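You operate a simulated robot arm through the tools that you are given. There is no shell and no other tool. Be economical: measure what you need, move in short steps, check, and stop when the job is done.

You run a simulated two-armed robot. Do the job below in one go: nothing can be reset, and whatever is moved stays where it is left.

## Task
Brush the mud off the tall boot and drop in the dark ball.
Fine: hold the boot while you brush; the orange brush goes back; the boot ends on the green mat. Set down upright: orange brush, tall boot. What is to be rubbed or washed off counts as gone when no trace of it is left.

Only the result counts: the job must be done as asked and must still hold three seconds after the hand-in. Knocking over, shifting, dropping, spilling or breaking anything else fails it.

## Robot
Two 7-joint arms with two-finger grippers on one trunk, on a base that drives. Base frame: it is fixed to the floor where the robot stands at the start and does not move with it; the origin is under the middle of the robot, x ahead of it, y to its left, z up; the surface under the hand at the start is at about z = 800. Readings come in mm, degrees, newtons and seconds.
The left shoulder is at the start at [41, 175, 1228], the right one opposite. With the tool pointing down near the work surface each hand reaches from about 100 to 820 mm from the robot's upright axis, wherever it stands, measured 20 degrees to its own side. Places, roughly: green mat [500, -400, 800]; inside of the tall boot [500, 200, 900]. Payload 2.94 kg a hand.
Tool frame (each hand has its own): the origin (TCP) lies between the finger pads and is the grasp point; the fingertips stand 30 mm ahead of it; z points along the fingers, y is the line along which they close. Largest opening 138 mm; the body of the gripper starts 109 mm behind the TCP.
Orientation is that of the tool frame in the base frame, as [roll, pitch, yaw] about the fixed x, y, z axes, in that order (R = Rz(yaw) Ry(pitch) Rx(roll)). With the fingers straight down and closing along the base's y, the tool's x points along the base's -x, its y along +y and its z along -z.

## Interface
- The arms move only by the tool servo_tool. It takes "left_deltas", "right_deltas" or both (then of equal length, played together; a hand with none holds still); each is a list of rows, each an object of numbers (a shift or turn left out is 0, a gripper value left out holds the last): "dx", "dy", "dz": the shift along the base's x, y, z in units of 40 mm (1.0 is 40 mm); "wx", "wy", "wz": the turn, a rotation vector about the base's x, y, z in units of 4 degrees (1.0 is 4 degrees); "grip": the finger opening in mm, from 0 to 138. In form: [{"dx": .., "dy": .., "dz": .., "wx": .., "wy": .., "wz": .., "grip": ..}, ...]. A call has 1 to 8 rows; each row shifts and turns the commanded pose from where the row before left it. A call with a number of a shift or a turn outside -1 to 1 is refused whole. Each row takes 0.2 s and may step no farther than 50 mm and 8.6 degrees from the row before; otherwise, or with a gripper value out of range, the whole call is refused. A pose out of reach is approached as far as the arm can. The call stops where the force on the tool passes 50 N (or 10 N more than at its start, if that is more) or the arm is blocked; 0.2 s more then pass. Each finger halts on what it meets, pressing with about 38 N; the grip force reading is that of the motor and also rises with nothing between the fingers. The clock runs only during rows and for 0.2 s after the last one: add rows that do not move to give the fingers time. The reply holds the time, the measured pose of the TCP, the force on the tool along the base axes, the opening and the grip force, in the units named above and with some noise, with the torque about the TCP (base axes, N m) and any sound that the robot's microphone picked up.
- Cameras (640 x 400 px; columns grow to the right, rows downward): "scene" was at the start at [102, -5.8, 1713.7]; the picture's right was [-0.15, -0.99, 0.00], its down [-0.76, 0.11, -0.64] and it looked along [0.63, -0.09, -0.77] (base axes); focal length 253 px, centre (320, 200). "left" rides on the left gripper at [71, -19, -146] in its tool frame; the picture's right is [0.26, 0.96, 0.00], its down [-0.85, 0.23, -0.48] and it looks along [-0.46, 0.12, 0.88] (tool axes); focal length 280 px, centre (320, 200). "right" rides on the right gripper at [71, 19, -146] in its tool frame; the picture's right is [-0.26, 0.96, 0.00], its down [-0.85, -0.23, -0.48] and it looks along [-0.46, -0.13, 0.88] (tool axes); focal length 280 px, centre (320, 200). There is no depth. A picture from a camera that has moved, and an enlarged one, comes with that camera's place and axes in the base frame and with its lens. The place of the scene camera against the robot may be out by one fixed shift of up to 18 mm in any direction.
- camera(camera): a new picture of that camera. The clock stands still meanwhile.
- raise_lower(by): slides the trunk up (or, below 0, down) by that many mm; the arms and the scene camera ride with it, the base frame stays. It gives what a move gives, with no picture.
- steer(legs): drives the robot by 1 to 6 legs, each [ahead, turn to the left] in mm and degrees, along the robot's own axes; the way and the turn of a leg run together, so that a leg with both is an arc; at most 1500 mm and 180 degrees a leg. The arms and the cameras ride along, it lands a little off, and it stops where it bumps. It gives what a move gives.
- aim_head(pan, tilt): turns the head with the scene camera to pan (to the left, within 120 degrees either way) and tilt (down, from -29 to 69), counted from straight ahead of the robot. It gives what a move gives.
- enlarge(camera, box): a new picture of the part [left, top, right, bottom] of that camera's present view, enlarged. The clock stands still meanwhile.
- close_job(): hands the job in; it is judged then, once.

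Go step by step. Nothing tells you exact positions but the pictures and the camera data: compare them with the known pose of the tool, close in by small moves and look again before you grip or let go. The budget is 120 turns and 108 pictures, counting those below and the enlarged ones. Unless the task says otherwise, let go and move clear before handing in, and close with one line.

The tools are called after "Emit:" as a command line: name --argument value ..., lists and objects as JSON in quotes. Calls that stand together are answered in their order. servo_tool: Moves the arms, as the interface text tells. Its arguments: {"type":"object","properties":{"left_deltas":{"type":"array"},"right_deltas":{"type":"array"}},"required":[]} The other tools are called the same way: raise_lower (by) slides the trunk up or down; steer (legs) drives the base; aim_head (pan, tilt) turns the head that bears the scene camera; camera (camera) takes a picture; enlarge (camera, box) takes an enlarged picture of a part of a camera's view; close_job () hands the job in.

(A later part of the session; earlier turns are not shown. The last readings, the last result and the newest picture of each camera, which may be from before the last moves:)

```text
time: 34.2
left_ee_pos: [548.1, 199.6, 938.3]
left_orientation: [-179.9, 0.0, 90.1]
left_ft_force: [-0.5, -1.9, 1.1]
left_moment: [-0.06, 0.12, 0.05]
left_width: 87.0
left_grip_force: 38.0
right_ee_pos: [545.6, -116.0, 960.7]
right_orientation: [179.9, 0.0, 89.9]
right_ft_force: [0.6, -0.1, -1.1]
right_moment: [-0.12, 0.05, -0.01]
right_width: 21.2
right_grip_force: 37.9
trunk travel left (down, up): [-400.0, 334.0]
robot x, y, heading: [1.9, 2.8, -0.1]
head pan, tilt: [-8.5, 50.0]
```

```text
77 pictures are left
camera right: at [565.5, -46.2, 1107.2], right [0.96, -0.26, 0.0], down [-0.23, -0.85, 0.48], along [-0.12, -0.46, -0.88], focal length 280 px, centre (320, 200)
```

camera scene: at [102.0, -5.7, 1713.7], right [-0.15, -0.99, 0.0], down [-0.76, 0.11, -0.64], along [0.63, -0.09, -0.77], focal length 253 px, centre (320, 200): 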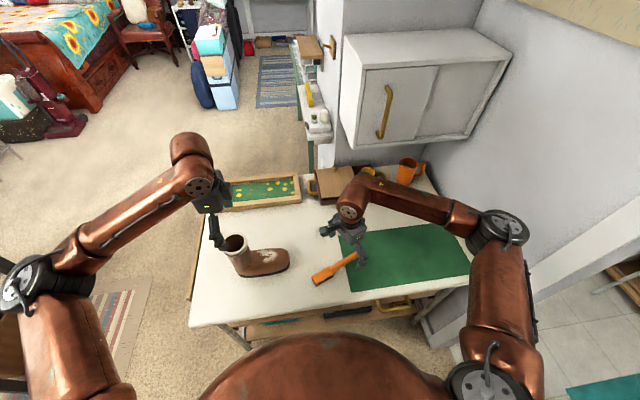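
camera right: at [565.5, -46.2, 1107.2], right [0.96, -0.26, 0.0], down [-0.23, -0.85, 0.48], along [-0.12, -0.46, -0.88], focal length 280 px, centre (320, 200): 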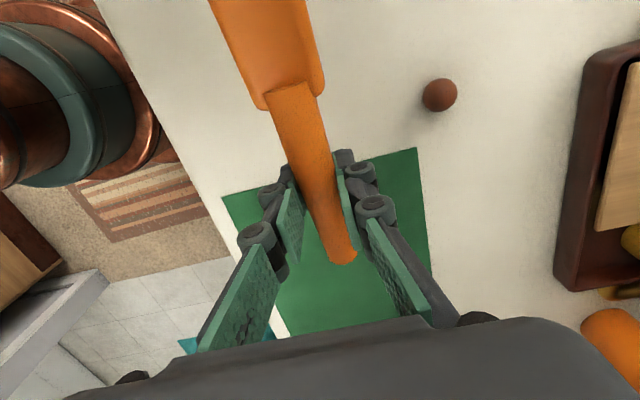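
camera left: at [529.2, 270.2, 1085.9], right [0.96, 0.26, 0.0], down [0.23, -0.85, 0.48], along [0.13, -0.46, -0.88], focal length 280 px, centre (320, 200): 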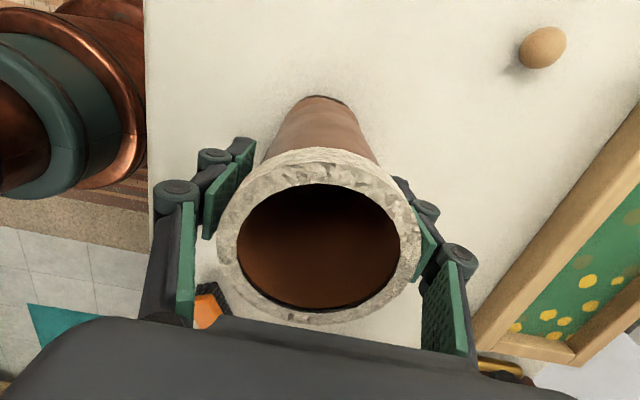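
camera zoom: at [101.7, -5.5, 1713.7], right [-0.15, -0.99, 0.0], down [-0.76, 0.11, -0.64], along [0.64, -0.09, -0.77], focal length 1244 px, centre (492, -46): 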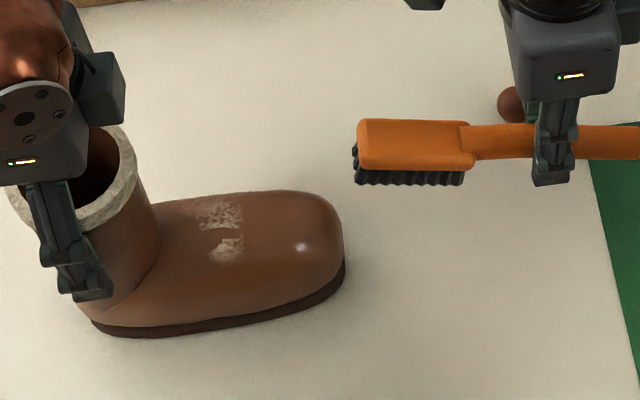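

The brush is pitched up in the hand by roughly 12–15°. I'll move to a free spot around (470,-120), level it and lower until it touches.

Emit:
servo_tool --right_deltas '[{"dx": -0.63, "wx": -1, "dz": -0.5}, {"dx": -0.63, "wx": -1, "dz": -0.5}, {"dx": -0.63, "wx": -1, "dz": -0.6}, {"dz": -0.5}, {}]'

Emit:
enlarge --camera "scene" --box '[260, 220, 390, 300]'

Emit:
camera --camera "right"

```text
time: 35.4
left_ee_pos: [548.2, 199.3, 938.7]
left_orientation: [180.0, 0.0, 90.0]
left_ft_force: [-1.4, -0.9, 0.8]
left_moment: [-0.06, 0.1, 0.05]
left_width: 86.9
left_grip_force: 38.2
right_ee_pos: [468.4, -119.8, 874.0]
right_orientation: [179.8, 11.9, 89.9]
right_ft_force: [0.0, 0.3, -1.0]
right_moment: [-0.12, 0.02, 0.03]
right_width: 21.3
right_grip_force: 38.3
trunk travel left (down, up): [-400.0, 334.0]
robot x, y, heading: [-0.8, 0.4, 0.1]
head pan, tilt: [-8.5, 50.0]
```

```text
4.92 times, centred on (325, 260) of scene
camera zoom: at [101.8, -5.6, 1713.7], right [-0.15, -0.99, 0.0], down [-0.76, 0.11, -0.64], along [0.64, -0.09, -0.77], focal length 1244 px, centre (295, -95)
```

zoom: 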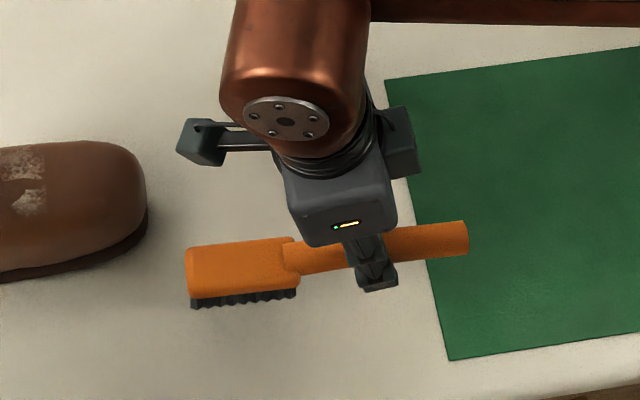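

```text
75 pictures are left
camera right: at [488.9, -21.0, 1002.1], right [0.96, -0.26, 0.06], down [-0.23, -0.73, 0.64], along [-0.12, -0.63, -0.76], focal length 280 px, centre (320, 200)
```

right: 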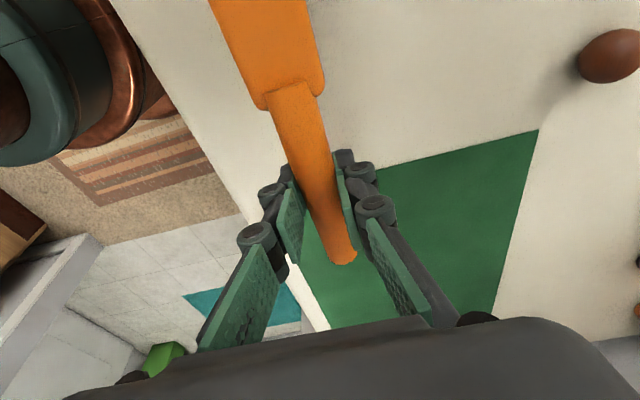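

Emit:
servo_tool --right_deltas '[{"dz": -0.3}, {"dz": -0.15}, {"dz": -0.1}, {}]'

Emit:
servo_tool --right_deltas '[{"dz": -0.1}, {}]'

Emit:
enlarge --camera "scene" --box '[260, 220, 390, 300]'

```text
time: 36.4
left_ee_pos: [546.4, 199.6, 939.4]
left_orientation: [180.0, 0.1, 90.1]
left_ft_force: [-0.7, -0.2, 1.6]
left_moment: [0.09, -0.05, -0.03]
left_width: 87.0
left_grip_force: 38.2
right_ee_pos: [470.2, -120.3, 853.1]
right_orientation: [179.9, 12.0, 89.9]
right_ft_force: [-0.3, -0.6, -1.4]
right_moment: [-0.08, 0.01, -0.03]
right_width: 21.4
right_grip_force: 38.0
trunk travel left (down, up): [-400.0, 334.0]
robot x, y, heading: [-2.1, 0.2, -0.1]
head pan, tilt: [-8.5, 50.0]
```

```text
time: 37.0
left_ee_pos: [548.4, 199.7, 938.7]
left_orientation: [-180.0, 0.0, 90.2]
left_ft_force: [0.2, -2.0, 1.3]
left_moment: [0.04, -0.04, 0.05]
left_width: 86.9
left_grip_force: 37.6
right_ee_pos: [470.1, -120.4, 848.9]
right_orientation: [179.8, 11.9, 90.0]
right_ft_force: [0.5, 0.9, -1.8]
right_moment: [-0.1, 0.0, 0.0]
right_width: 21.1
right_grip_force: 38.0
trunk travel left (down, up): [-400.0, 334.0]
robot x, y, heading: [-3.2, 1.2, -0.1]
head pan, tilt: [-8.5, 50.0]
```

```text
4.92 times, centred on (325, 260) of scene
camera zoom: at [101.9, -5.9, 1713.7], right [-0.15, -0.99, 0.0], down [-0.76, 0.11, -0.64], along [0.64, -0.09, -0.77], focal length 1244 px, centre (295, -95)
```

zoom: 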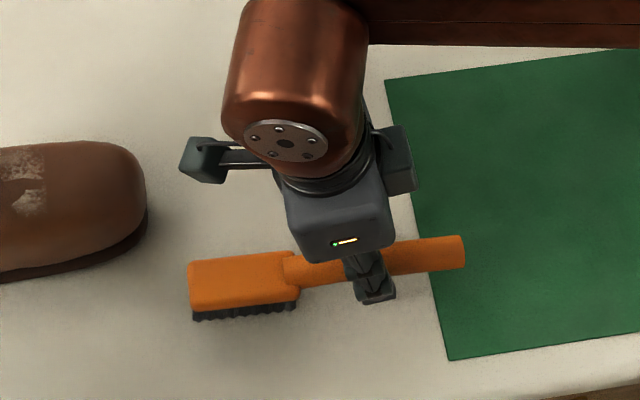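

Emit:
servo_tool --right_deltas '[{"dz": -0.1, "wx": -0.5}, {}]'

Emit:
servo_tool --right_deltas '[{"dz": -0.05}, {}]'

```text
time: 37.6
left_ee_pos: [548.7, 199.4, 938.6]
left_orientation: [179.9, 0.0, 90.0]
left_ft_force: [-0.3, -0.8, 1.0]
left_moment: [0.07, -0.07, -0.04]
left_width: 86.8
left_grip_force: 37.8
right_ee_pos: [469.4, -120.4, 845.6]
right_orientation: [180.0, 14.0, 89.9]
right_ft_force: [0.6, 1.2, -1.4]
right_moment: [-0.07, -0.03, 0.01]
right_width: 21.2
right_grip_force: 38.6
trunk travel left (down, up): [-400.0, 334.0]
robot x, y, heading: [2.3, 0.3, 0.1]
head pan, tilt: [-8.5, 50.0]
```

```text
time: 38.2
left_ee_pos: [549.4, 199.6, 938.2]
left_orientation: [-180.0, 0.0, 90.0]
left_ft_force: [-0.2, -2.0, 0.7]
left_moment: [0.06, -0.08, -0.03]
left_width: 86.8
left_grip_force: 37.8
right_ee_pos: [468.5, -120.2, 843.8]
right_orientation: [179.9, 14.0, 89.9]
right_ft_force: [0.3, -0.6, -1.0]
right_moment: [-0.06, -0.01, 0.0]
right_width: 21.1
right_grip_force: 37.9
trunk travel left (down, up): [-400.0, 334.0]
robot x, y, heading: [2.0, -0.4, -0.0]
head pan, tilt: [-8.5, 50.0]
```

Emit:
servo_tool --right_deltas '[{"dz": -0.07}, {}]'

Emit:
servo_tool --right_deltas '[{"dz": -0.07}, {}]'

Emit:
enlarge --camera "scene" --box '[285, 250, 365, 300]'

```text
time: 38.8
left_ee_pos: [547.0, 199.6, 938.1]
left_orientation: [180.0, -0.1, 90.1]
left_ft_force: [0.3, -0.2, -0.2]
left_moment: [0.07, -0.06, -0.03]
left_width: 87.2
left_grip_force: 37.6
right_ee_pos: [468.9, -120.0, 839.5]
right_orientation: [179.9, 14.0, 89.9]
right_ft_force: [-1.6, -2.7, 5.7]
right_moment: [0.23, 0.08, 0.03]
right_width: 21.6
right_grip_force: 38.6
trunk travel left (down, up): [-400.0, 334.0]
robot x, y, heading: [1.7, -1.3, 0.1]
head pan, tilt: [-8.5, 50.0]
```

```text
time: 39.4
left_ee_pos: [547.5, 198.8, 937.9]
left_orientation: [179.9, -0.1, 90.0]
left_ft_force: [0.5, -0.2, 0.7]
left_moment: [0.1, 0.0, 0.0]
left_width: 86.8
left_grip_force: 37.6
right_ee_pos: [469.2, -121.0, 838.4]
right_orientation: [179.9, 14.0, 89.7]
right_ft_force: [0.4, -5.7, 19.2]
right_moment: [0.75, 0.01, 0.03]
right_width: 21.3
right_grip_force: 38.3
trunk travel left (down, up): [-400.0, 334.0]
robot x, y, heading: [-0.6, -2.4, -0.1]
head pan, tilt: [-8.5, 50.0]
```

```text
8.00 times, centred on (325, 275) of scene
camera zoom: at [100.8, -6.1, 1713.9], right [-0.15, -0.99, 0.0], down [-0.76, 0.11, -0.64], along [0.64, -0.09, -0.77], focal length 2021 px, centre (280, -400)
```

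zoom: 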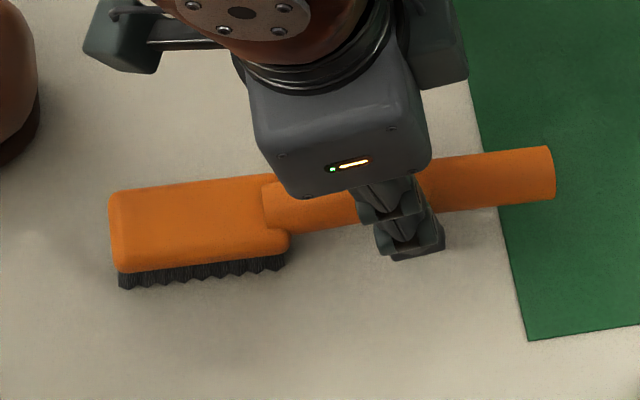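

The brush rests on the table. I'll release it, lift, and turn the hand half round.

Emit:
servo_tool --right_deltas '[{"grip": 70}, {}, {}, {"dz": 0.6}, {"dz": 0.9, "wx": 1}, {"dz": 0.9, "wx": 1, "grip": 80}, {"dz": 0.9, "wx": 1}, {"wx": 0.5}]'

Emit:
servo_tool --right_deltas '[{"wz": 1}, {"wz": 1}, {"wz": 1}, {"wz": 1}, {"wz": 1}, {"wz": 1}, {"wz": 1}, {"wz": 1}]'

Emit:
servo_tool --right_deltas '[{"wz": 1}, {"wz": 1}, {"wz": 1}, {"wz": 1}, {"wz": 1}, {"wz": 1}, {"wz": 1}, {"wz": 1}]'

Emit:
servo_tool --right_deltas '[{"wz": 1}, {"wz": 1}, {"wz": 1}, {"wz": 1}, {"wz": 1}, {"wz": 1}, {"wz": 1}, {"wz": 1}]'

Emit:
servo_tool --right_deltas '[{"wz": 1}, {"wz": 1}, {"wz": 1}, {"wz": 1}, {"wz": 1}, {"wz": 1}, {"wz": 1}, {"wz": 1}]'

Emit:
servo_tool --right_deltas '[{"wz": 1}, {"wz": 1}, {"wz": 1}, {"wz": 1}, {"wz": 1}, {"wz": 1}, {"wz": 1}, {"wz": 1}]'

Emit:
servo_tool --right_deltas '[{"wz": 1}, {"wz": 1}, {"wz": 1}, {"wz": 1}, {"wz": 1}, {}]'

Emit:
camera --camera "right"

Emit:
camera --camera "scene"

```text
time: 41.2
left_ee_pos: [547.2, 199.2, 938.5]
left_orientation: [-180.0, 0.0, 90.1]
left_ft_force: [-0.3, 0.1, 0.0]
left_moment: [0.08, 0.01, 0.03]
left_width: 86.9
left_grip_force: 38.1
right_ee_pos: [468.1, -120.6, 969.8]
right_orientation: [179.9, -0.1, 89.8]
right_ft_force: [0.0, 1.2, 0.6]
right_moment: [0.02, -0.02, -0.01]
right_width: 79.9
right_grip_force: 0.1
trunk travel left (down, up): [-400.0, 334.0]
robot x, y, heading: [-2.7, 1.2, 0.1]
head pan, tilt: [-8.5, 50.0]
```

```text
time: 43.0
left_ee_pos: [549.0, 200.5, 938.4]
left_orientation: [180.0, 0.0, 90.0]
left_ft_force: [0.1, 0.1, -0.2]
left_moment: [0.01, -0.03, -0.02]
left_width: 86.9
left_grip_force: 38.5
right_ee_pos: [470.5, -119.1, 969.4]
right_orientation: [180.0, 0.1, 121.9]
right_ft_force: [0.1, -1.3, 0.2]
right_moment: [0.0, 0.0, 0.01]
right_width: 80.1
right_grip_force: 0.0
trunk travel left (down, up): [-400.0, 334.0]
robot x, y, heading: [-1.3, 2.8, 0.0]
head pan, tilt: [-8.5, 50.0]
```

```text
time: 44.8
left_ee_pos: [547.1, 199.7, 939.5]
left_orientation: [-179.9, -0.1, 90.0]
left_ft_force: [0.1, 0.2, -0.3]
left_moment: [0.02, -0.03, -0.08]
left_width: 86.9
left_grip_force: 38.2
right_ee_pos: [469.9, -119.7, 970.3]
right_orientation: [179.8, 0.0, 153.9]
right_ft_force: [-0.6, 0.0, 0.0]
right_moment: [0.01, 0.02, -0.01]
right_width: 80.1
right_grip_force: 0.0
trunk travel left (down, up): [-400.0, 334.0]
robot x, y, heading: [-0.0, -2.7, -0.2]
head pan, tilt: [-8.5, 50.0]
```

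```text
time: 46.6
left_ee_pos: [546.4, 199.7, 938.0]
left_orientation: [180.0, 0.0, 90.1]
left_ft_force: [0.0, -0.1, -0.7]
left_moment: [0.01, -0.03, -0.02]
left_width: 87.0
left_grip_force: 38.6
right_ee_pos: [470.8, -121.0, 971.0]
right_orientation: [180.0, 0.0, -174.0]
right_ft_force: [0.3, 0.5, 0.5]
right_moment: [0.04, -0.02, -0.02]
right_width: 79.8
right_grip_force: 0.0
trunk travel left (down, up): [-400.0, 334.0]
robot x, y, heading: [-1.0, 2.8, -0.1]
head pan, tilt: [-8.5, 50.0]
```

```text
time: 48.4
left_ee_pos: [547.9, 200.6, 939.1]
left_orientation: [-180.0, 0.0, 90.1]
left_ft_force: [-1.4, -0.2, 0.7]
left_moment: [-0.05, -0.02, -0.02]
left_width: 87.2
left_grip_force: 38.0
right_ee_pos: [469.7, -119.1, 970.3]
right_orientation: [180.0, 0.0, -142.0]
right_ft_force: [-0.1, -1.0, 0.6]
right_moment: [-0.03, 0.02, 0.01]
right_width: 80.0
right_grip_force: 0.1
trunk travel left (down, up): [-400.0, 334.0]
robot x, y, heading: [-3.3, -2.0, -0.1]
head pan, tilt: [-8.5, 50.0]
```

```text
time: 50.2
left_ee_pos: [548.4, 199.4, 937.5]
left_orientation: [-179.9, 0.0, 89.9]
left_ft_force: [0.4, 0.3, -0.2]
left_moment: [-0.04, -0.02, -0.03]
left_width: 86.8
left_grip_force: 38.0
right_ee_pos: [469.2, -121.1, 969.4]
right_orientation: [179.9, 0.0, -122.1]
right_ft_force: [-0.3, 0.2, -0.4]
right_moment: [-0.03, -0.03, 0.0]
right_width: 80.1
right_grip_force: 0.0
right hand out of reach, approached as far as the arm can: row 6, 7, 8
trunk travel left (down, up): [-400.0, 334.0]
robot x, y, heading: [-4.3, -1.6, -0.0]
head pan, tilt: [-8.5, 50.0]
```

```text
time: 51.6
left_ee_pos: [548.4, 199.5, 938.5]
left_orientation: [-180.0, 0.1, 90.0]
left_ft_force: [-0.1, -0.6, 0.6]
left_moment: [0.0, -0.03, -0.04]
left_width: 86.9
left_grip_force: 37.5
right_ee_pos: [470.9, -119.7, 970.0]
right_orientation: [179.9, 0.0, -122.1]
right_ft_force: [-0.6, -0.2, -0.5]
right_moment: [-0.03, 0.0, 0.0]
right_width: 80.2
right_grip_force: 0.0
right hand out of reach, approached as far as the arm can: row 1, 2, 3, 4, 5
trunk travel left (down, up): [-400.0, 334.0]
robot x, y, heading: [-1.1, -6.7, -0.1]
head pan, tilt: [-8.5, 50.0]
```

```text
72 pictures are left
camera right: at [416.8, -171.1, 1116.4], right [-0.68, 0.73, 0.0], down [0.65, 0.6, 0.48], along [0.35, 0.32, -0.88], focal length 280 px, centre (320, 200)
```

right: 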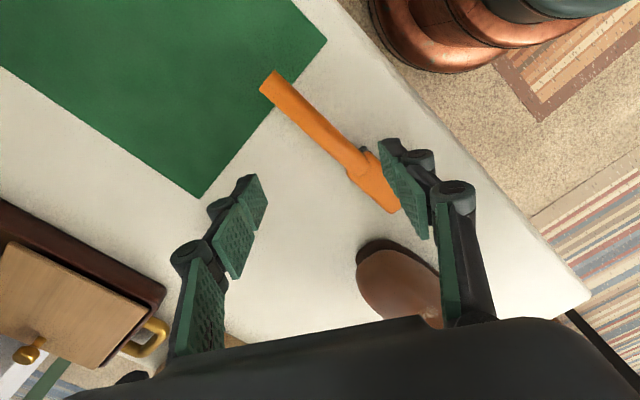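

```text
71 pictures are left
camera scene: at [102.0, -5.8, 1713.7], right [-0.15, -0.99, 0.0], down [-0.76, 0.11, -0.64], along [0.63, -0.09, -0.77], focal length 253 px, centre (320, 200)
```

scene: 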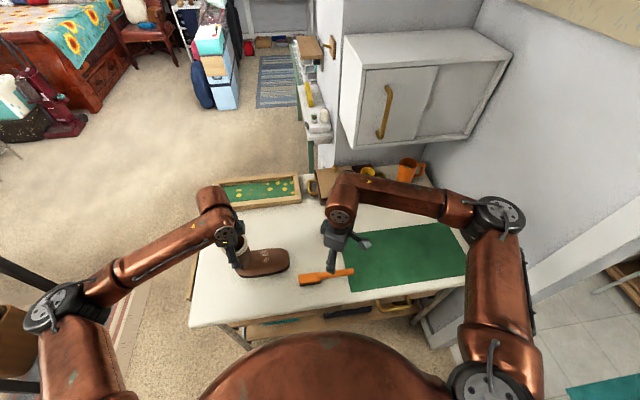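

The wrist can't turn past about 58° on that side, so I'll return to the earlier yaw. I'll regrip the now-level brush, then use lighter pressure and no large tilt.

Emit:
servo_tool --right_deltas '[{"wz": -1}, {"wz": -1}, {"wz": -1}, {"wz": -1}, {"wz": -1}, {"wz": -1}, {"wz": -1}, {"wz": -1}]'

Emit:
enlarge --camera "scene" --box '[285, 240, 365, 300]'

Emit:
enlarge --camera "scene" --box '[240, 235, 300, 285]'

```text
time: 53.4
left_ee_pos: [547.6, 198.3, 939.0]
left_orientation: [-179.9, 0.0, 90.1]
left_ft_force: [-0.1, 0.5, 0.4]
left_moment: [-0.03, 0.02, -0.06]
left_width: 87.0
left_grip_force: 37.8
right_ee_pos: [469.8, -120.0, 969.2]
right_orientation: [179.9, 0.0, -154.2]
right_ft_force: [-0.5, -0.5, -0.4]
right_moment: [-0.03, 0.01, 0.0]
right_width: 80.1
right_grip_force: 0.0
trunk travel left (down, up): [-400.0, 334.0]
robot x, y, heading: [2.9, -1.5, 0.2]
head pan, tilt: [-8.5, 50.0]
```

```text
6.67 times, centred on (325, 270) of scene
camera zoom: at [102.0, -5.8, 1713.7], right [-0.15, -0.99, 0.0], down [-0.76, 0.11, -0.64], along [0.63, -0.09, -0.77], focal length 1684 px, centre (287, -267)
```

zoom: 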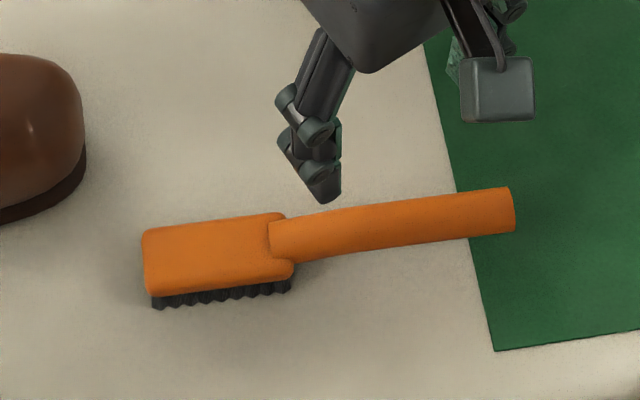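

```text
8.00 times, centred on (270, 260) of scene
camera zoom: at [102.0, -5.8, 1713.7], right [-0.15, -0.99, 0.0], down [-0.76, 0.11, -0.64], along [0.63, -0.09, -0.77], focal length 2021 px, centre (720, -280)
```

zoom: 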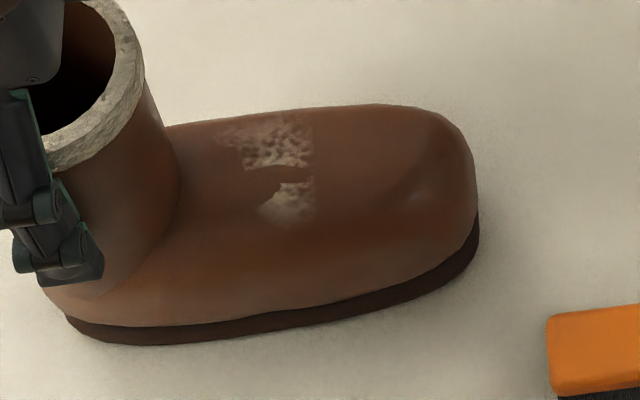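

Emit:
servo_tool --right_deltas '[{"wz": -1}, {"wz": -1}, {"wz": -1}, {"wz": -1}, {"wz": -1}, {"wz": -1}, {"wz": -1}, {"wz": -1}]'

Emit:
servo_tool --right_deltas '[{"wz": -1}, {"wz": -1}, {"wz": -1}, {"wz": -1}, {"wz": -1}, {"wz": -1}, {"wz": -1}, {"wz": -1}]'

Emit:
servo_tool --right_deltas '[{"wz": -1}, {"wz": -1}, {"wz": -1}, {"wz": -1}, {"wz": -1}, {"wz": -1}, {"wz": -1}, {"wz": -1}]'

Emit:
servo_tool --right_deltas '[{"wz": -1}, {"wz": -1}, {"wz": -1}, {"wz": -1}, {"wz": -0.95, "dy": 0.2, "dz": -0.6}, {"dz": -0.7, "grip": 60}, {"dz": -0.5}, {}]'

Emit:
camera --camera "right"

```text
time: 55.2
left_ee_pos: [547.9, 199.5, 939.0]
left_orientation: [-180.0, 0.0, 90.0]
left_ft_force: [-0.2, -0.9, 0.2]
left_moment: [0.02, -0.01, -0.06]
left_width: 86.7
left_grip_force: 38.1
right_ee_pos: [469.9, -120.8, 969.8]
right_orientation: [179.9, 0.0, 173.8]
right_ft_force: [-0.3, 0.6, -0.1]
right_moment: [0.0, 0.0, 0.02]
right_width: 80.2
right_grip_force: 0.2
trunk travel left (down, up): [-400.0, 334.0]
robot x, y, heading: [1.0, 2.4, 0.0]
head pan, tilt: [-8.5, 50.0]
```

```text
time: 57.0
left_ee_pos: [548.4, 199.4, 939.5]
left_orientation: [-179.9, 0.0, 90.1]
left_ft_force: [-0.3, -0.5, -0.2]
left_moment: [-0.03, -0.01, -0.08]
left_width: 86.7
left_grip_force: 38.1
right_ee_pos: [470.1, -120.6, 969.8]
right_orientation: [179.9, 0.0, 141.9]
right_ft_force: [-0.4, -0.1, -0.5]
right_moment: [0.01, 0.01, 0.01]
right_width: 80.5
right_grip_force: 0.0
trunk travel left (down, up): [-400.0, 334.0]
robot x, y, heading: [-0.7, 0.2, -0.1]
head pan, tilt: [-8.5, 50.0]
```

```text
time: 58.8
left_ee_pos: [547.9, 200.3, 938.4]
left_orientation: [-179.9, 0.0, 90.1]
left_ft_force: [-0.1, 0.1, -0.5]
left_moment: [0.0, 0.04, -0.03]
left_width: 86.9
left_grip_force: 37.9
right_ee_pos: [470.0, -120.2, 969.9]
right_orientation: [179.9, 0.0, 109.8]
right_ft_force: [0.6, -0.1, -1.0]
right_moment: [0.02, -0.02, -0.03]
right_width: 80.2
right_grip_force: 0.0
trunk travel left (down, up): [-400.0, 334.0]
robot x, y, heading: [0.1, 0.0, 0.1]
head pan, tilt: [-8.5, 50.0]
```

```text
time: 60.6
left_ee_pos: [546.6, 200.0, 939.4]
left_orientation: [179.9, 0.0, 90.1]
left_ft_force: [-1.6, 0.0, 0.0]
left_moment: [0.01, 0.05, -0.02]
left_width: 86.7
left_grip_force: 38.4
right_ee_pos: [470.3, -112.2, 898.9]
right_orientation: [180.0, 0.1, 90.1]
right_ft_force: [0.0, 0.6, -0.1]
right_moment: [0.03, 0.02, 0.04]
right_width: 59.9
right_grip_force: 0.1
trunk travel left (down, up): [-400.0, 334.0]
robot x, y, heading: [-0.5, -0.6, 0.2]
head pan, tilt: [-8.5, 50.0]
```

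```text
68 pictures are left
camera right: at [490.0, -43.0, 1044.7], right [0.97, -0.26, 0.0], down [-0.23, -0.85, 0.48], along [-0.12, -0.46, -0.88], focal length 280 px, centre (320, 200)
```

right: 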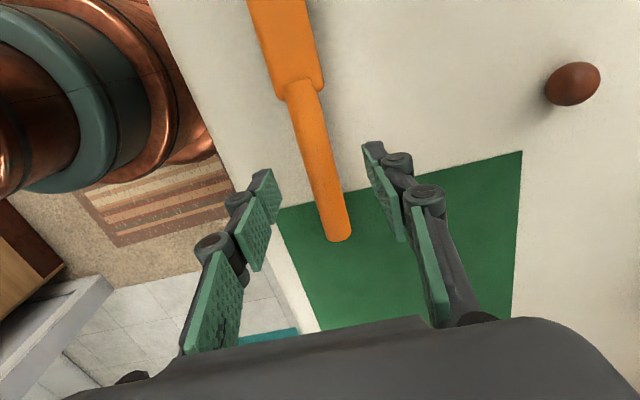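

Emit:
servo_tool --right_deltas '[{"dz": -0.7}, {"dz": -0.55}, {"grip": 5}, {}, {}, {}]'

Emit:
camera --camera "right"

```text
time: 62.0
left_ee_pos: [547.8, 200.2, 939.4]
left_orientation: [-180.0, 0.0, 90.1]
left_ft_force: [-0.7, 1.1, 0.6]
left_moment: [0.08, 0.01, -0.02]
left_width: 87.1
left_grip_force: 37.6
right_ee_pos: [469.7, -110.5, 848.4]
right_orientation: [179.9, -0.1, 90.1]
right_ft_force: [0.9, -0.6, -0.7]
right_moment: [-0.05, -0.05, 0.0]
right_width: 21.7
right_grip_force: 37.3
trunk travel left (down, up): [-400.0, 334.0]
robot x, y, heading: [-2.3, 0.1, 0.0]
head pan, tilt: [-8.5, 50.0]
```

```text
67 pictures are left
camera right: at [488.4, -41.0, 993.8], right [0.97, -0.26, 0.0], down [-0.23, -0.85, 0.48], along [-0.12, -0.46, -0.88], focal length 280 px, centre (320, 200)
```

right: 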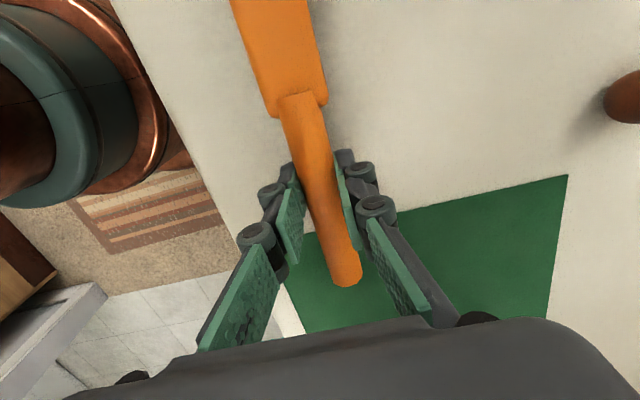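

Regripped level. Now lift and go over the remaining mud with the head pitched slightly down.

Emit:
servo_tool --right_deltas '[{"dz": 0.9}, {"dz": 0.95}, {"dz": 0.9}, {"dx": 0.6, "dy": 0.7, "wx": -0.4}, {"dx": 0.6, "dy": 0.9, "wx": -0.35}, {"dx": 0.65, "dy": 0.9}, {"dy": 0.8}, {}]'

Emit:
servo_tool --right_deltas '[{"dz": -0.2}, {"dz": -0.1}, {"dz": -0.1}, {}]'

Emit:
enlarge --camera "scene" --box '[240, 235, 300, 285]'

```text
time: 63.8
left_ee_pos: [547.7, 200.7, 938.4]
left_orientation: [-179.9, 0.0, 90.0]
left_ft_force: [-0.5, -1.4, -0.5]
left_moment: [-0.23, -0.02, -0.08]
left_width: 86.9
left_grip_force: 37.6
right_ee_pos: [546.9, 23.3, 960.5]
right_orientation: [179.8, 3.1, 90.0]
right_ft_force: [-0.5, 1.0, -1.8]
right_moment: [-0.04, 0.01, 0.03]
right_width: 21.5
right_grip_force: 38.6
trunk travel left (down, up): [-400.0, 334.0]
robot x, y, heading: [0.1, 0.0, 0.0]
head pan, tilt: [-8.5, 50.0]
```

```text
time: 64.8
left_ee_pos: [548.6, 200.2, 938.2]
left_orientation: [-180.0, 0.0, 90.1]
left_ft_force: [-0.8, 0.0, 0.4]
left_moment: [0.03, -0.14, -0.04]
left_width: 86.9
left_grip_force: 38.1
right_ee_pos: [544.9, 20.2, 941.6]
right_orientation: [179.9, 3.1, 90.1]
right_ft_force: [0.1, 0.6, -1.3]
right_moment: [-0.05, -0.01, -0.01]
right_width: 21.7
right_grip_force: 37.9
trunk travel left (down, up): [-400.0, 334.0]
robot x, y, heading: [4.2, -2.0, 0.2]
head pan, tilt: [-8.5, 50.0]
```

```text
8.00 times, centred on (270, 260) of scene
camera zoom: at [102.1, -5.7, 1713.7], right [-0.15, -0.99, 0.0], down [-0.76, 0.11, -0.64], along [0.63, -0.09, -0.77], focal length 2021 px, centre (720, -280)
```

zoom: 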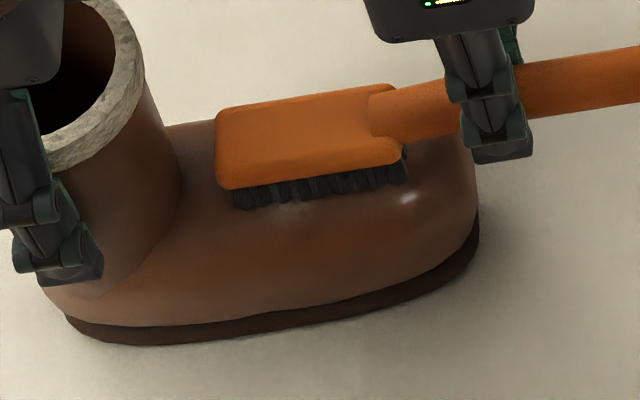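

Emit:
servo_tool --right_deltas '[{"dy": 0.25}, {"dz": -0.08}, {"dz": -0.05}, {}]'

Emit:
servo_tool --right_deltas '[{"dz": -0.08}, {}]'

```text
time: 65.8
left_ee_pos: [548.8, 199.8, 938.8]
left_orientation: [-180.0, 0.1, 90.0]
left_ft_force: [2.7, 0.8, -1.8]
left_moment: [0.06, -0.26, -0.06]
left_width: 86.9
left_grip_force: 37.6
right_ee_pos: [545.3, 31.8, 936.5]
right_orientation: [179.9, 2.9, 90.0]
right_ft_force: [-1.1, -2.8, 9.5]
right_moment: [1.09, 0.03, 0.18]
right_width: 21.7
right_grip_force: 38.1
trunk travel left (down, up): [-400.0, 334.0]
robot x, y, heading: [2.8, 1.9, 0.4]
head pan, tilt: [-8.5, 50.0]
```

```text
time: 66.4
left_ee_pos: [547.5, 200.5, 937.5]
left_orientation: [-180.0, 0.0, 90.1]
left_ft_force: [1.7, 2.1, -1.7]
left_moment: [0.16, -0.28, 0.01]
left_width: 86.7
left_grip_force: 37.6
right_ee_pos: [544.3, 30.4, 933.0]
right_orientation: [179.9, 3.1, 89.9]
right_ft_force: [1.1, -3.8, 9.6]
right_moment: [1.02, -0.04, -0.05]
right_width: 21.6
right_grip_force: 37.7
trunk travel left (down, up): [-400.0, 334.0]
robot x, y, heading: [3.0, 1.7, -0.0]
head pan, tilt: [-8.5, 50.0]
```

Now the far end bears, with about 10 N. I'll stroke across.

Emit:
servo_tool --right_deltas '[{"dx": -0.3, "dz": 0.0}, {"dx": -0.35, "dz": -0.08}, {"dx": 0.35, "dz": 0.08}, {"dx": 0.3}, {"dx": 0.35}, {"dx": 0.4, "dz": -0.06}, {"dx": -0.4, "dz": 0.06}, {"dx": -0.35}]'

Emit:
enlarge --camera "scene" --box '[240, 235, 300, 285]'

```text
time: 68.2
left_ee_pos: [547.8, 199.2, 938.3]
left_orientation: [-179.9, 0.0, 90.1]
left_ft_force: [-1.4, 0.2, 1.2]
left_moment: [-0.18, 0.3, -0.03]
left_width: 86.7
left_grip_force: 38.2
right_ee_pos: [542.7, 30.2, 933.6]
right_orientation: [179.9, 3.0, 90.0]
right_ft_force: [-1.0, -0.1, -0.6]
right_moment: [-0.08, 0.02, -0.03]
right_width: 21.4
right_grip_force: 38.3
trunk travel left (down, up): [-400.0, 334.0]
robot x, y, heading: [0.7, -1.5, 0.1]
head pan, tilt: [-8.5, 50.0]
```

```text
8.00 times, centred on (270, 260) of scene
camera zoom: at [101.9, -5.6, 1713.7], right [-0.15, -0.99, 0.0], down [-0.76, 0.11, -0.64], along [0.64, -0.09, -0.77], focal length 2021 px, centre (720, -280)
```

zoom: 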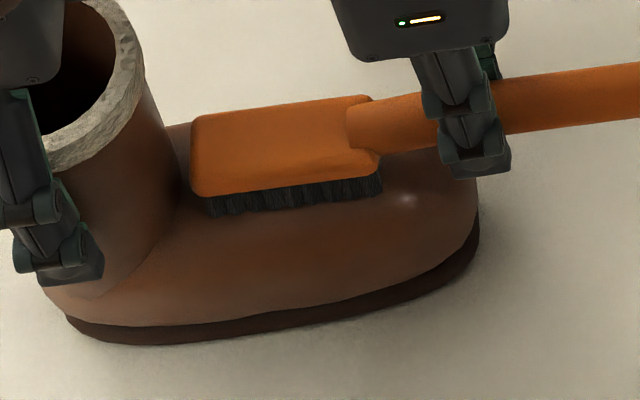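

Emit:
servo_tool --right_deltas '[{"dz": 0.5}, {"dz": 0.4, "dy": -0.9}, {"dy": -1}, {"dy": -0.9}, {}]'

Emit:
enlarge --camera "scene" --box '[240, 235, 300, 285]'

```text
time: 69.4
left_ee_pos: [547.7, 200.3, 937.5]
left_orientation: [-180.0, 0.2, 90.0]
left_ft_force: [0.4, -1.8, -0.5]
left_moment: [-0.02, 0.0, 0.04]
left_width: 86.8
left_grip_force: 38.3
right_ee_pos: [541.7, -81.4, 971.7]
right_orientation: [179.9, 3.0, 90.1]
right_ft_force: [0.9, -0.5, -0.9]
right_moment: [-0.07, 0.01, 0.01]
right_width: 21.4
right_grip_force: 38.1
trunk travel left (down, up): [-400.0, 334.0]
robot x, y, heading: [-2.2, 0.7, 0.0]
head pan, tilt: [-8.5, 50.0]
```

```text
8.00 times, centred on (270, 260) of scene
camera zoom: at [101.9, -5.1, 1713.7], right [-0.15, -0.99, 0.0], down [-0.76, 0.11, -0.64], along [0.64, -0.09, -0.77], focal length 2021 px, centre (720, -280)
```

zoom: 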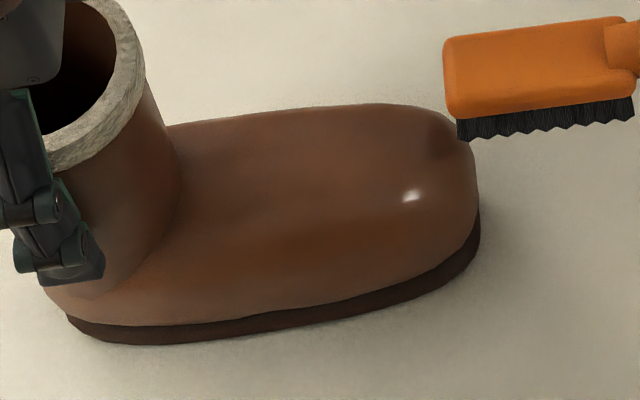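

The near side and top look clean. I'll use the right wrist camera from further out to check the far flank before returning the brush.

Emit:
servo_tool --right_deltas '[{"dx": 0.7, "dz": 0.7}, {"dx": 0.7, "dz": 0.3}, {"dx": 0.7, "dy": 0.6}, {"dx": 0.6, "dy": 0.7}, {"dy": 0.7}, {"dy": 0.7}, {}]'

Emit:
camera --camera "right"

```text
time: 71.0
left_ee_pos: [547.2, 200.2, 939.1]
left_orientation: [-179.9, 0.0, 90.0]
left_ft_force: [-1.1, 0.0, 0.4]
left_moment: [-0.18, 0.02, -0.11]
left_width: 86.9
left_grip_force: 38.1
right_ee_pos: [651.5, 26.2, 1009.7]
right_orientation: [179.9, 3.1, 90.0]
right_ft_force: [0.1, -0.6, -1.3]
right_moment: [-0.08, -0.01, 0.0]
right_width: 21.7
right_grip_force: 37.9
trunk travel left (down, up): [-400.0, 334.0]
robot x, y, heading: [-5.0, -4.9, 0.1]
head pan, tilt: [-8.5, 50.0]
```

```text
63 pictures are left
camera right: at [671.4, 104.1, 1152.4], right [0.97, -0.26, 0.01], down [-0.23, -0.82, 0.52], along [-0.12, -0.5, -0.85], focal length 280 px, centre (320, 200)
```

right: 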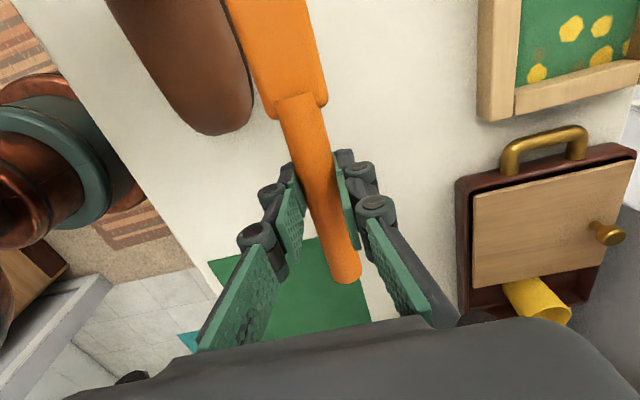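

Emit:
servo_tool --right_deltas '[{"wx": 1}, {"wx": 1, "dy": 0.3}, {"wx": 1, "dy": 0.3}, {"wx": 1, "dy": 0.3}, {"wx": 1, "dy": 0.3}, {}]'

Emit:
enlarge --camera "right" --box '[40, 0, 340, 200]'

```text
time: 72.4
left_ee_pos: [548.9, 199.8, 938.7]
left_orientation: [180.0, 0.0, 90.0]
left_ft_force: [-0.5, -1.0, 1.5]
left_moment: [0.08, 0.0, 0.03]
left_width: 87.1
left_grip_force: 38.1
right_ee_pos: [652.5, 75.3, 1008.8]
right_orientation: [179.9, -17.0, 90.2]
right_ft_force: [-0.4, -0.6, -1.7]
right_moment: [-0.07, -0.01, 0.0]
right_width: 21.7
right_grip_force: 38.0
trunk travel left (down, up): [-400.0, 334.0]
robot x, y, heading: [1.9, -0.6, -0.1]
head pan, tilt: [-8.5, 50.0]
```

```text
2.00 times, centred on (190, 100) of right
camera zoom: at [672.3, 99.0, 1170.5], right [0.97, -0.25, -0.08], down [-0.23, -0.95, 0.21], along [-0.12, -0.18, -0.98], focal length 561 px, centre (580, 400)
```

zoom: 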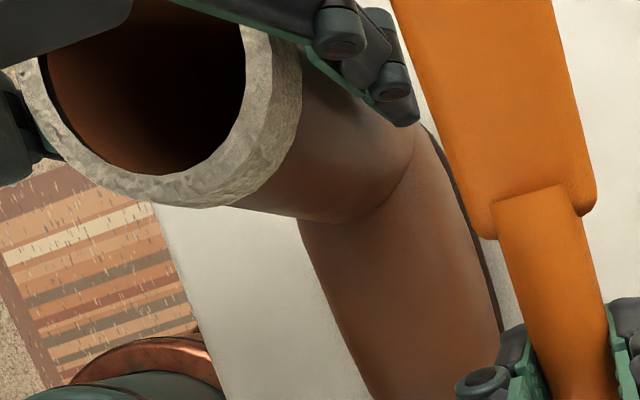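

The boot is clean. Now I'll bring the brush back to its original place.

Emit:
servo_tool --right_deltas '[{"dy": -0.7, "wx": 1}, {"dy": -0.9, "wx": -1}, {"dy": -0.9, "wx": -1}, {"dy": -0.9, "wx": -1}, {"dy": -0.9, "wx": -1}, {"dy": -0.9, "wx": -1}, {"dx": -0.5, "wx": -1}, {}]'

Emit:
servo_tool --right_deltas '[{"dx": -0.44, "dz": -0.3, "wz": 0.955}, {"dx": -0.44, "dz": -0.3, "wz": 0.955}, {"dx": -0.44, "dz": -0.3, "wz": 0.955}, {"dx": -0.44, "dz": -0.3, "wz": 0.955}, {"dx": -0.44, "dz": -0.3, "wz": 0.955}, {"dx": -0.44, "dz": -0.3, "wz": 0.955}, {"dx": -0.44, "dz": -0.3, "wz": 0.955}, {}]'

Emit:
enlarge --camera "scene" --box '[190, 210, 390, 300]'

```text
time: 74.2
left_ee_pos: [548.3, 199.4, 938.2]
left_orientation: [-180.0, -0.2, 90.1]
left_ft_force: [-0.6, -0.6, 1.6]
left_moment: [0.23, -0.02, 0.03]
left_width: 87.2
left_grip_force: 38.5
right_ee_pos: [629.9, -134.9, 1008.3]
right_orientation: [179.8, 3.0, 90.2]
right_ft_force: [0.2, -0.1, -0.5]
right_moment: [-0.07, 0.06, -0.02]
right_width: 21.6
right_grip_force: 37.7
trunk travel left (down, up): [-400.0, 334.0]
robot x, y, heading: [-2.0, -0.3, -0.3]
head pan, tilt: [-8.5, 50.0]
```

```text
time: 76.0
left_ee_pos: [548.4, 199.5, 938.5]
left_orientation: [-180.0, 0.0, 90.1]
left_ft_force: [-0.6, 1.6, 1.0]
left_moment: [-0.06, -0.02, -0.01]
left_width: 86.8
left_grip_force: 37.8
right_ee_pos: [509.2, -132.8, 923.2]
right_orientation: [179.8, 3.0, 116.9]
right_ft_force: [-0.3, 0.2, -0.5]
right_moment: [-0.04, -0.02, -0.01]
right_width: 21.4
right_grip_force: 37.7
trunk travel left (down, up): [-400.0, 334.0]
robot x, y, heading: [-1.3, -1.9, -0.2]
head pan, tilt: [-8.5, 50.0]
```

```text
3.20 times, centred on (290, 255) of scene
camera zoom: at [102.0, -5.7, 1713.7], right [-0.15, -0.99, 0.0], down [-0.76, 0.11, -0.64], along [0.63, -0.09, -0.77], focal length 809 px, centre (416, 24)
```

zoom: 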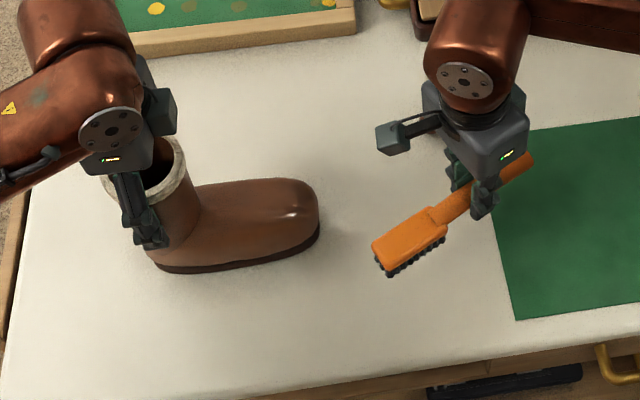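

Emit:
servo_tool --right_deltas '[{"dy": -0.48, "dx": -0.05, "dz": -0.5}, {"dz": -0.6}, {"dz": -0.5}, {}]'

Emit:
enlarge --camera "scene" --box '[190, 210, 390, 300]'

```text
time: 77.0
left_ee_pos: [548.5, 199.8, 938.7]
left_orientation: [180.0, 0.0, 90.1]
left_ft_force: [-0.6, -1.7, -0.1]
left_moment: [0.08, 0.0, 0.0]
left_width: 86.9
left_grip_force: 37.9
right_ee_pos: [507.0, -153.9, 859.0]
right_orientation: [179.9, 3.0, 116.8]
right_ft_force: [0.4, 0.0, -0.7]
right_moment: [-0.06, -0.04, 0.01]
right_width: 21.7
right_grip_force: 38.6
trunk travel left (down, up): [-400.0, 334.0]
robot x, y, heading: [-0.7, 0.3, -0.1]
head pan, tilt: [-8.5, 50.0]
```

```text
3.20 times, centred on (290, 255) of scene
camera zoom: at [102.0, -5.8, 1713.7], right [-0.15, -0.99, 0.0], down [-0.76, 0.11, -0.64], along [0.64, -0.09, -0.77], focal length 809 px, centre (416, 24)
```

zoom: 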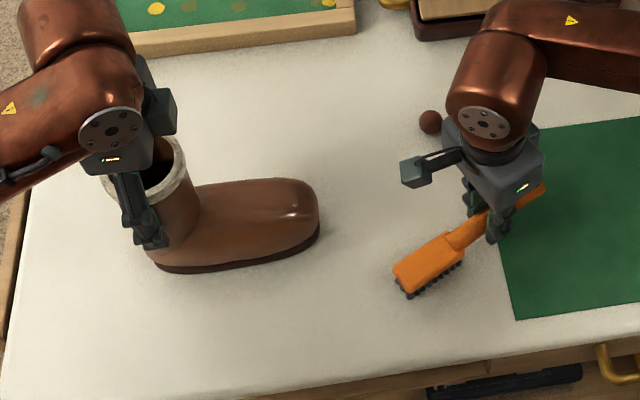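

Emit:
servo_tool --right_deltas '[{"dy": 0.1, "dx": 0.03, "dz": -0.12}, {"dz": -0.1}, {}]'

Emit:
servo_tool --right_deltas '[{"dz": -0.05}, {}]'

Emit:
enlarge --camera "scene" --box '[190, 210, 390, 300]'

```text
time: 77.8
left_ee_pos: [548.1, 198.3, 937.9]
left_orientation: [-179.9, 0.1, 90.1]
left_ft_force: [-0.5, 0.0, -0.2]
left_moment: [-0.03, -0.01, -0.07]
left_width: 87.1
left_grip_force: 38.2
right_ee_pos: [508.3, -149.1, 851.5]
right_orientation: [179.9, 3.0, 116.8]
right_ft_force: [0.0, 0.2, -0.9]
right_moment: [-0.08, -0.05, -0.02]
right_width: 21.4
right_grip_force: 38.0
trunk travel left (down, up): [-400.0, 334.0]
robot x, y, heading: [-0.4, -2.4, -0.1]
head pan, tilt: [-8.5, 50.0]
```

```text
time: 78.4
left_ee_pos: [548.6, 200.2, 938.6]
left_orientation: [-180.0, -0.1, 90.0]
left_ft_force: [-0.7, -0.6, 0.5]
left_moment: [0.05, -0.01, -0.01]
left_width: 87.0
left_grip_force: 38.1
right_ee_pos: [507.2, -149.7, 849.8]
right_orientation: [179.9, 3.0, 116.7]
right_ft_force: [-0.2, -1.1, -1.1]
right_moment: [-0.05, -0.08, 0.03]
right_width: 21.5
right_grip_force: 38.4
trunk travel left (down, up): [-400.0, 334.0]
robot x, y, heading: [0.7, -2.7, 0.2]
head pan, tilt: [-8.5, 50.0]
```

```text
3.20 times, centred on (290, 255) of scene
camera zoom: at [102.1, -5.9, 1713.7], right [-0.15, -0.99, 0.0], down [-0.76, 0.11, -0.64], along [0.63, -0.09, -0.77], focal length 809 px, centre (416, 24)
```

zoom: 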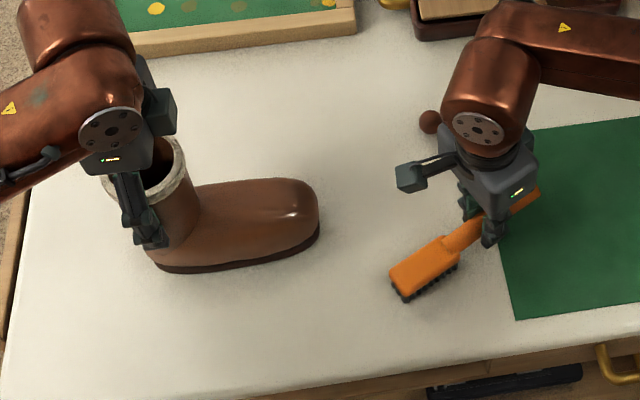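

Almost identical to the original position. I'll lower a few more millimetres until it touches.

Emit:
servo_tool --right_deltas '[{"dz": -0.06}, {}]'

Emit:
servo_tool --right_deltas '[{"dz": -0.06}, {}]'

Emit:
servo_tool --right_deltas '[{"dz": -0.05}, {}]'

```text
time: 79.0
left_ee_pos: [548.7, 200.2, 938.7]
left_orientation: [-180.0, 0.0, 90.0]
left_ft_force: [-1.6, -0.3, 0.5]
left_moment: [-0.01, -0.01, -0.05]
left_width: 86.9
left_grip_force: 38.0
right_ee_pos: [508.4, -149.4, 847.0]
right_orientation: [179.9, 3.0, 116.8]
right_ft_force: [0.1, 0.2, -1.5]
right_moment: [-0.07, -0.04, 0.01]
right_width: 21.5
right_grip_force: 38.0
trunk travel left (down, up): [-400.0, 334.0]
robot x, y, heading: [-1.3, 0.6, 0.3]
head pan, tilt: [-8.5, 50.0]
```

```text
time: 79.6
left_ee_pos: [548.1, 199.4, 938.9]
left_orientation: [180.0, 0.0, 89.9]
left_ft_force: [0.0, -0.3, 0.6]
left_moment: [0.09, 0.02, -0.01]
left_width: 86.9
left_grip_force: 38.0
right_ee_pos: [508.6, -149.3, 845.9]
right_orientation: [179.8, 2.9, 116.8]
right_ft_force: [2.9, -4.5, 12.0]
right_moment: [0.56, 0.37, 0.04]
right_width: 21.4
right_grip_force: 38.1
trunk travel left (down, up): [-400.0, 334.0]
robot x, y, heading: [-3.9, 3.8, -0.1]
head pan, tilt: [-8.5, 50.0]
```

```text
time: 80.2
left_ee_pos: [547.4, 199.5, 938.5]
left_orientation: [180.0, 0.1, 90.0]
left_ft_force: [-0.4, 0.4, 0.4]
left_moment: [0.08, -0.02, 0.03]
left_width: 87.0
left_grip_force: 38.2
right_ee_pos: [507.7, -148.9, 844.6]
right_orientation: [179.9, 3.1, 116.7]
right_ft_force: [5.6, -7.5, 23.7]
right_moment: [0.49, 0.2, -0.04]
right_width: 21.5
right_grip_force: 37.6
trunk travel left (down, up): [-400.0, 334.0]
robot x, y, heading: [-1.8, -3.2, -0.2]
head pan, tilt: [-8.5, 50.0]
```

In contact, so I'll ease off and release the brush. The left hand releases the boot and withdraws too.

Emit:
servo_tool --right_deltas '[{"dz": 0.06}, {"grip": 70}, {}, {}, {"dz": 0.5}, {"dz": 0.9}, {"dz": 0.9}, {"dz": 0.9}]' --left_deltas '[{}, {"grip": 138}, {}, {}, {"dz": 0.3}, {"dz": 0.8}, {"dz": 0.9}, {"dz": 0.9}]'

Emit:
servo_tool --left_deltas '[{"dz": 0.9}, {"dz": 0.9}, {"dx": -0.5, "dy": 0.8}, {"dx": -0.7, "dy": 0.8}, {"dx": -0.7, "dy": 0.8}, {"dx": -0.7, "dy": 0.5}, {}]'

Emit:
enlarge --camera "scene" --box '[190, 210, 390, 300]'

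Emit:
camera --camera "right"

```text
time: 82.0
left_ee_pos: [549.2, 200.9, 1058.7]
left_orientation: [180.0, 0.0, 90.1]
left_ft_force: [-0.4, -0.5, -0.4]
left_moment: [-0.01, -0.03, -0.03]
left_width: 138.5
left_grip_force: 0.0
right_ee_pos: [504.0, -149.3, 974.4]
right_orientation: [180.0, 2.9, 116.8]
right_ft_force: [-0.7, -0.1, 1.1]
right_moment: [0.0, -0.02, -0.01]
right_width: 70.0
right_grip_force: 0.1
trunk travel left (down, up): [-400.0, 334.0]
robot x, y, heading: [0.1, -0.6, -0.1]
head pan, tilt: [-8.5, 50.0]
```

```text
time: 83.6
left_ee_pos: [448.0, 318.3, 1125.4]
left_orientation: [-179.9, 0.0, 90.0]
left_ft_force: [-0.4, -0.6, -0.3]
left_moment: [-0.02, 0.06, 0.07]
left_width: 138.2
left_grip_force: 0.2
right_ee_pos: [507.0, -148.9, 973.1]
right_orientation: [179.9, 3.1, 116.7]
right_ft_force: [0.3, -0.2, 0.2]
right_moment: [0.02, 0.01, 0.0]
right_width: 70.0
right_grip_force: 0.1
trunk travel left (down, up): [-400.0, 334.0]
robot x, y, heading: [2.2, 0.7, 0.3]
head pan, tilt: [-8.5, 50.0]
```

```text
3.20 times, centred on (290, 255) of scene
camera zoom: at [103.1, -6.2, 1713.5], right [-0.15, -0.99, 0.0], down [-0.76, 0.11, -0.64], along [0.63, -0.09, -0.77], focal length 809 px, centre (416, 24)
```

zoom: 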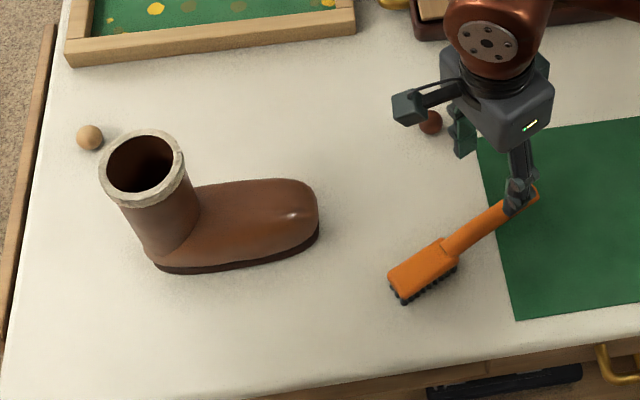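

```text
57 pictures are left
camera right: at [489.0, -71.5, 1115.2], right [0.98, 0.2, 0.01], down [0.17, -0.84, 0.52], along [0.12, -0.51, -0.85], focal length 280 px, centre (320, 200)
```

right: 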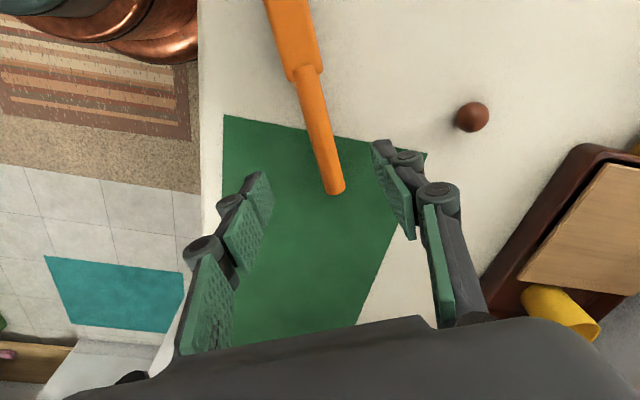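

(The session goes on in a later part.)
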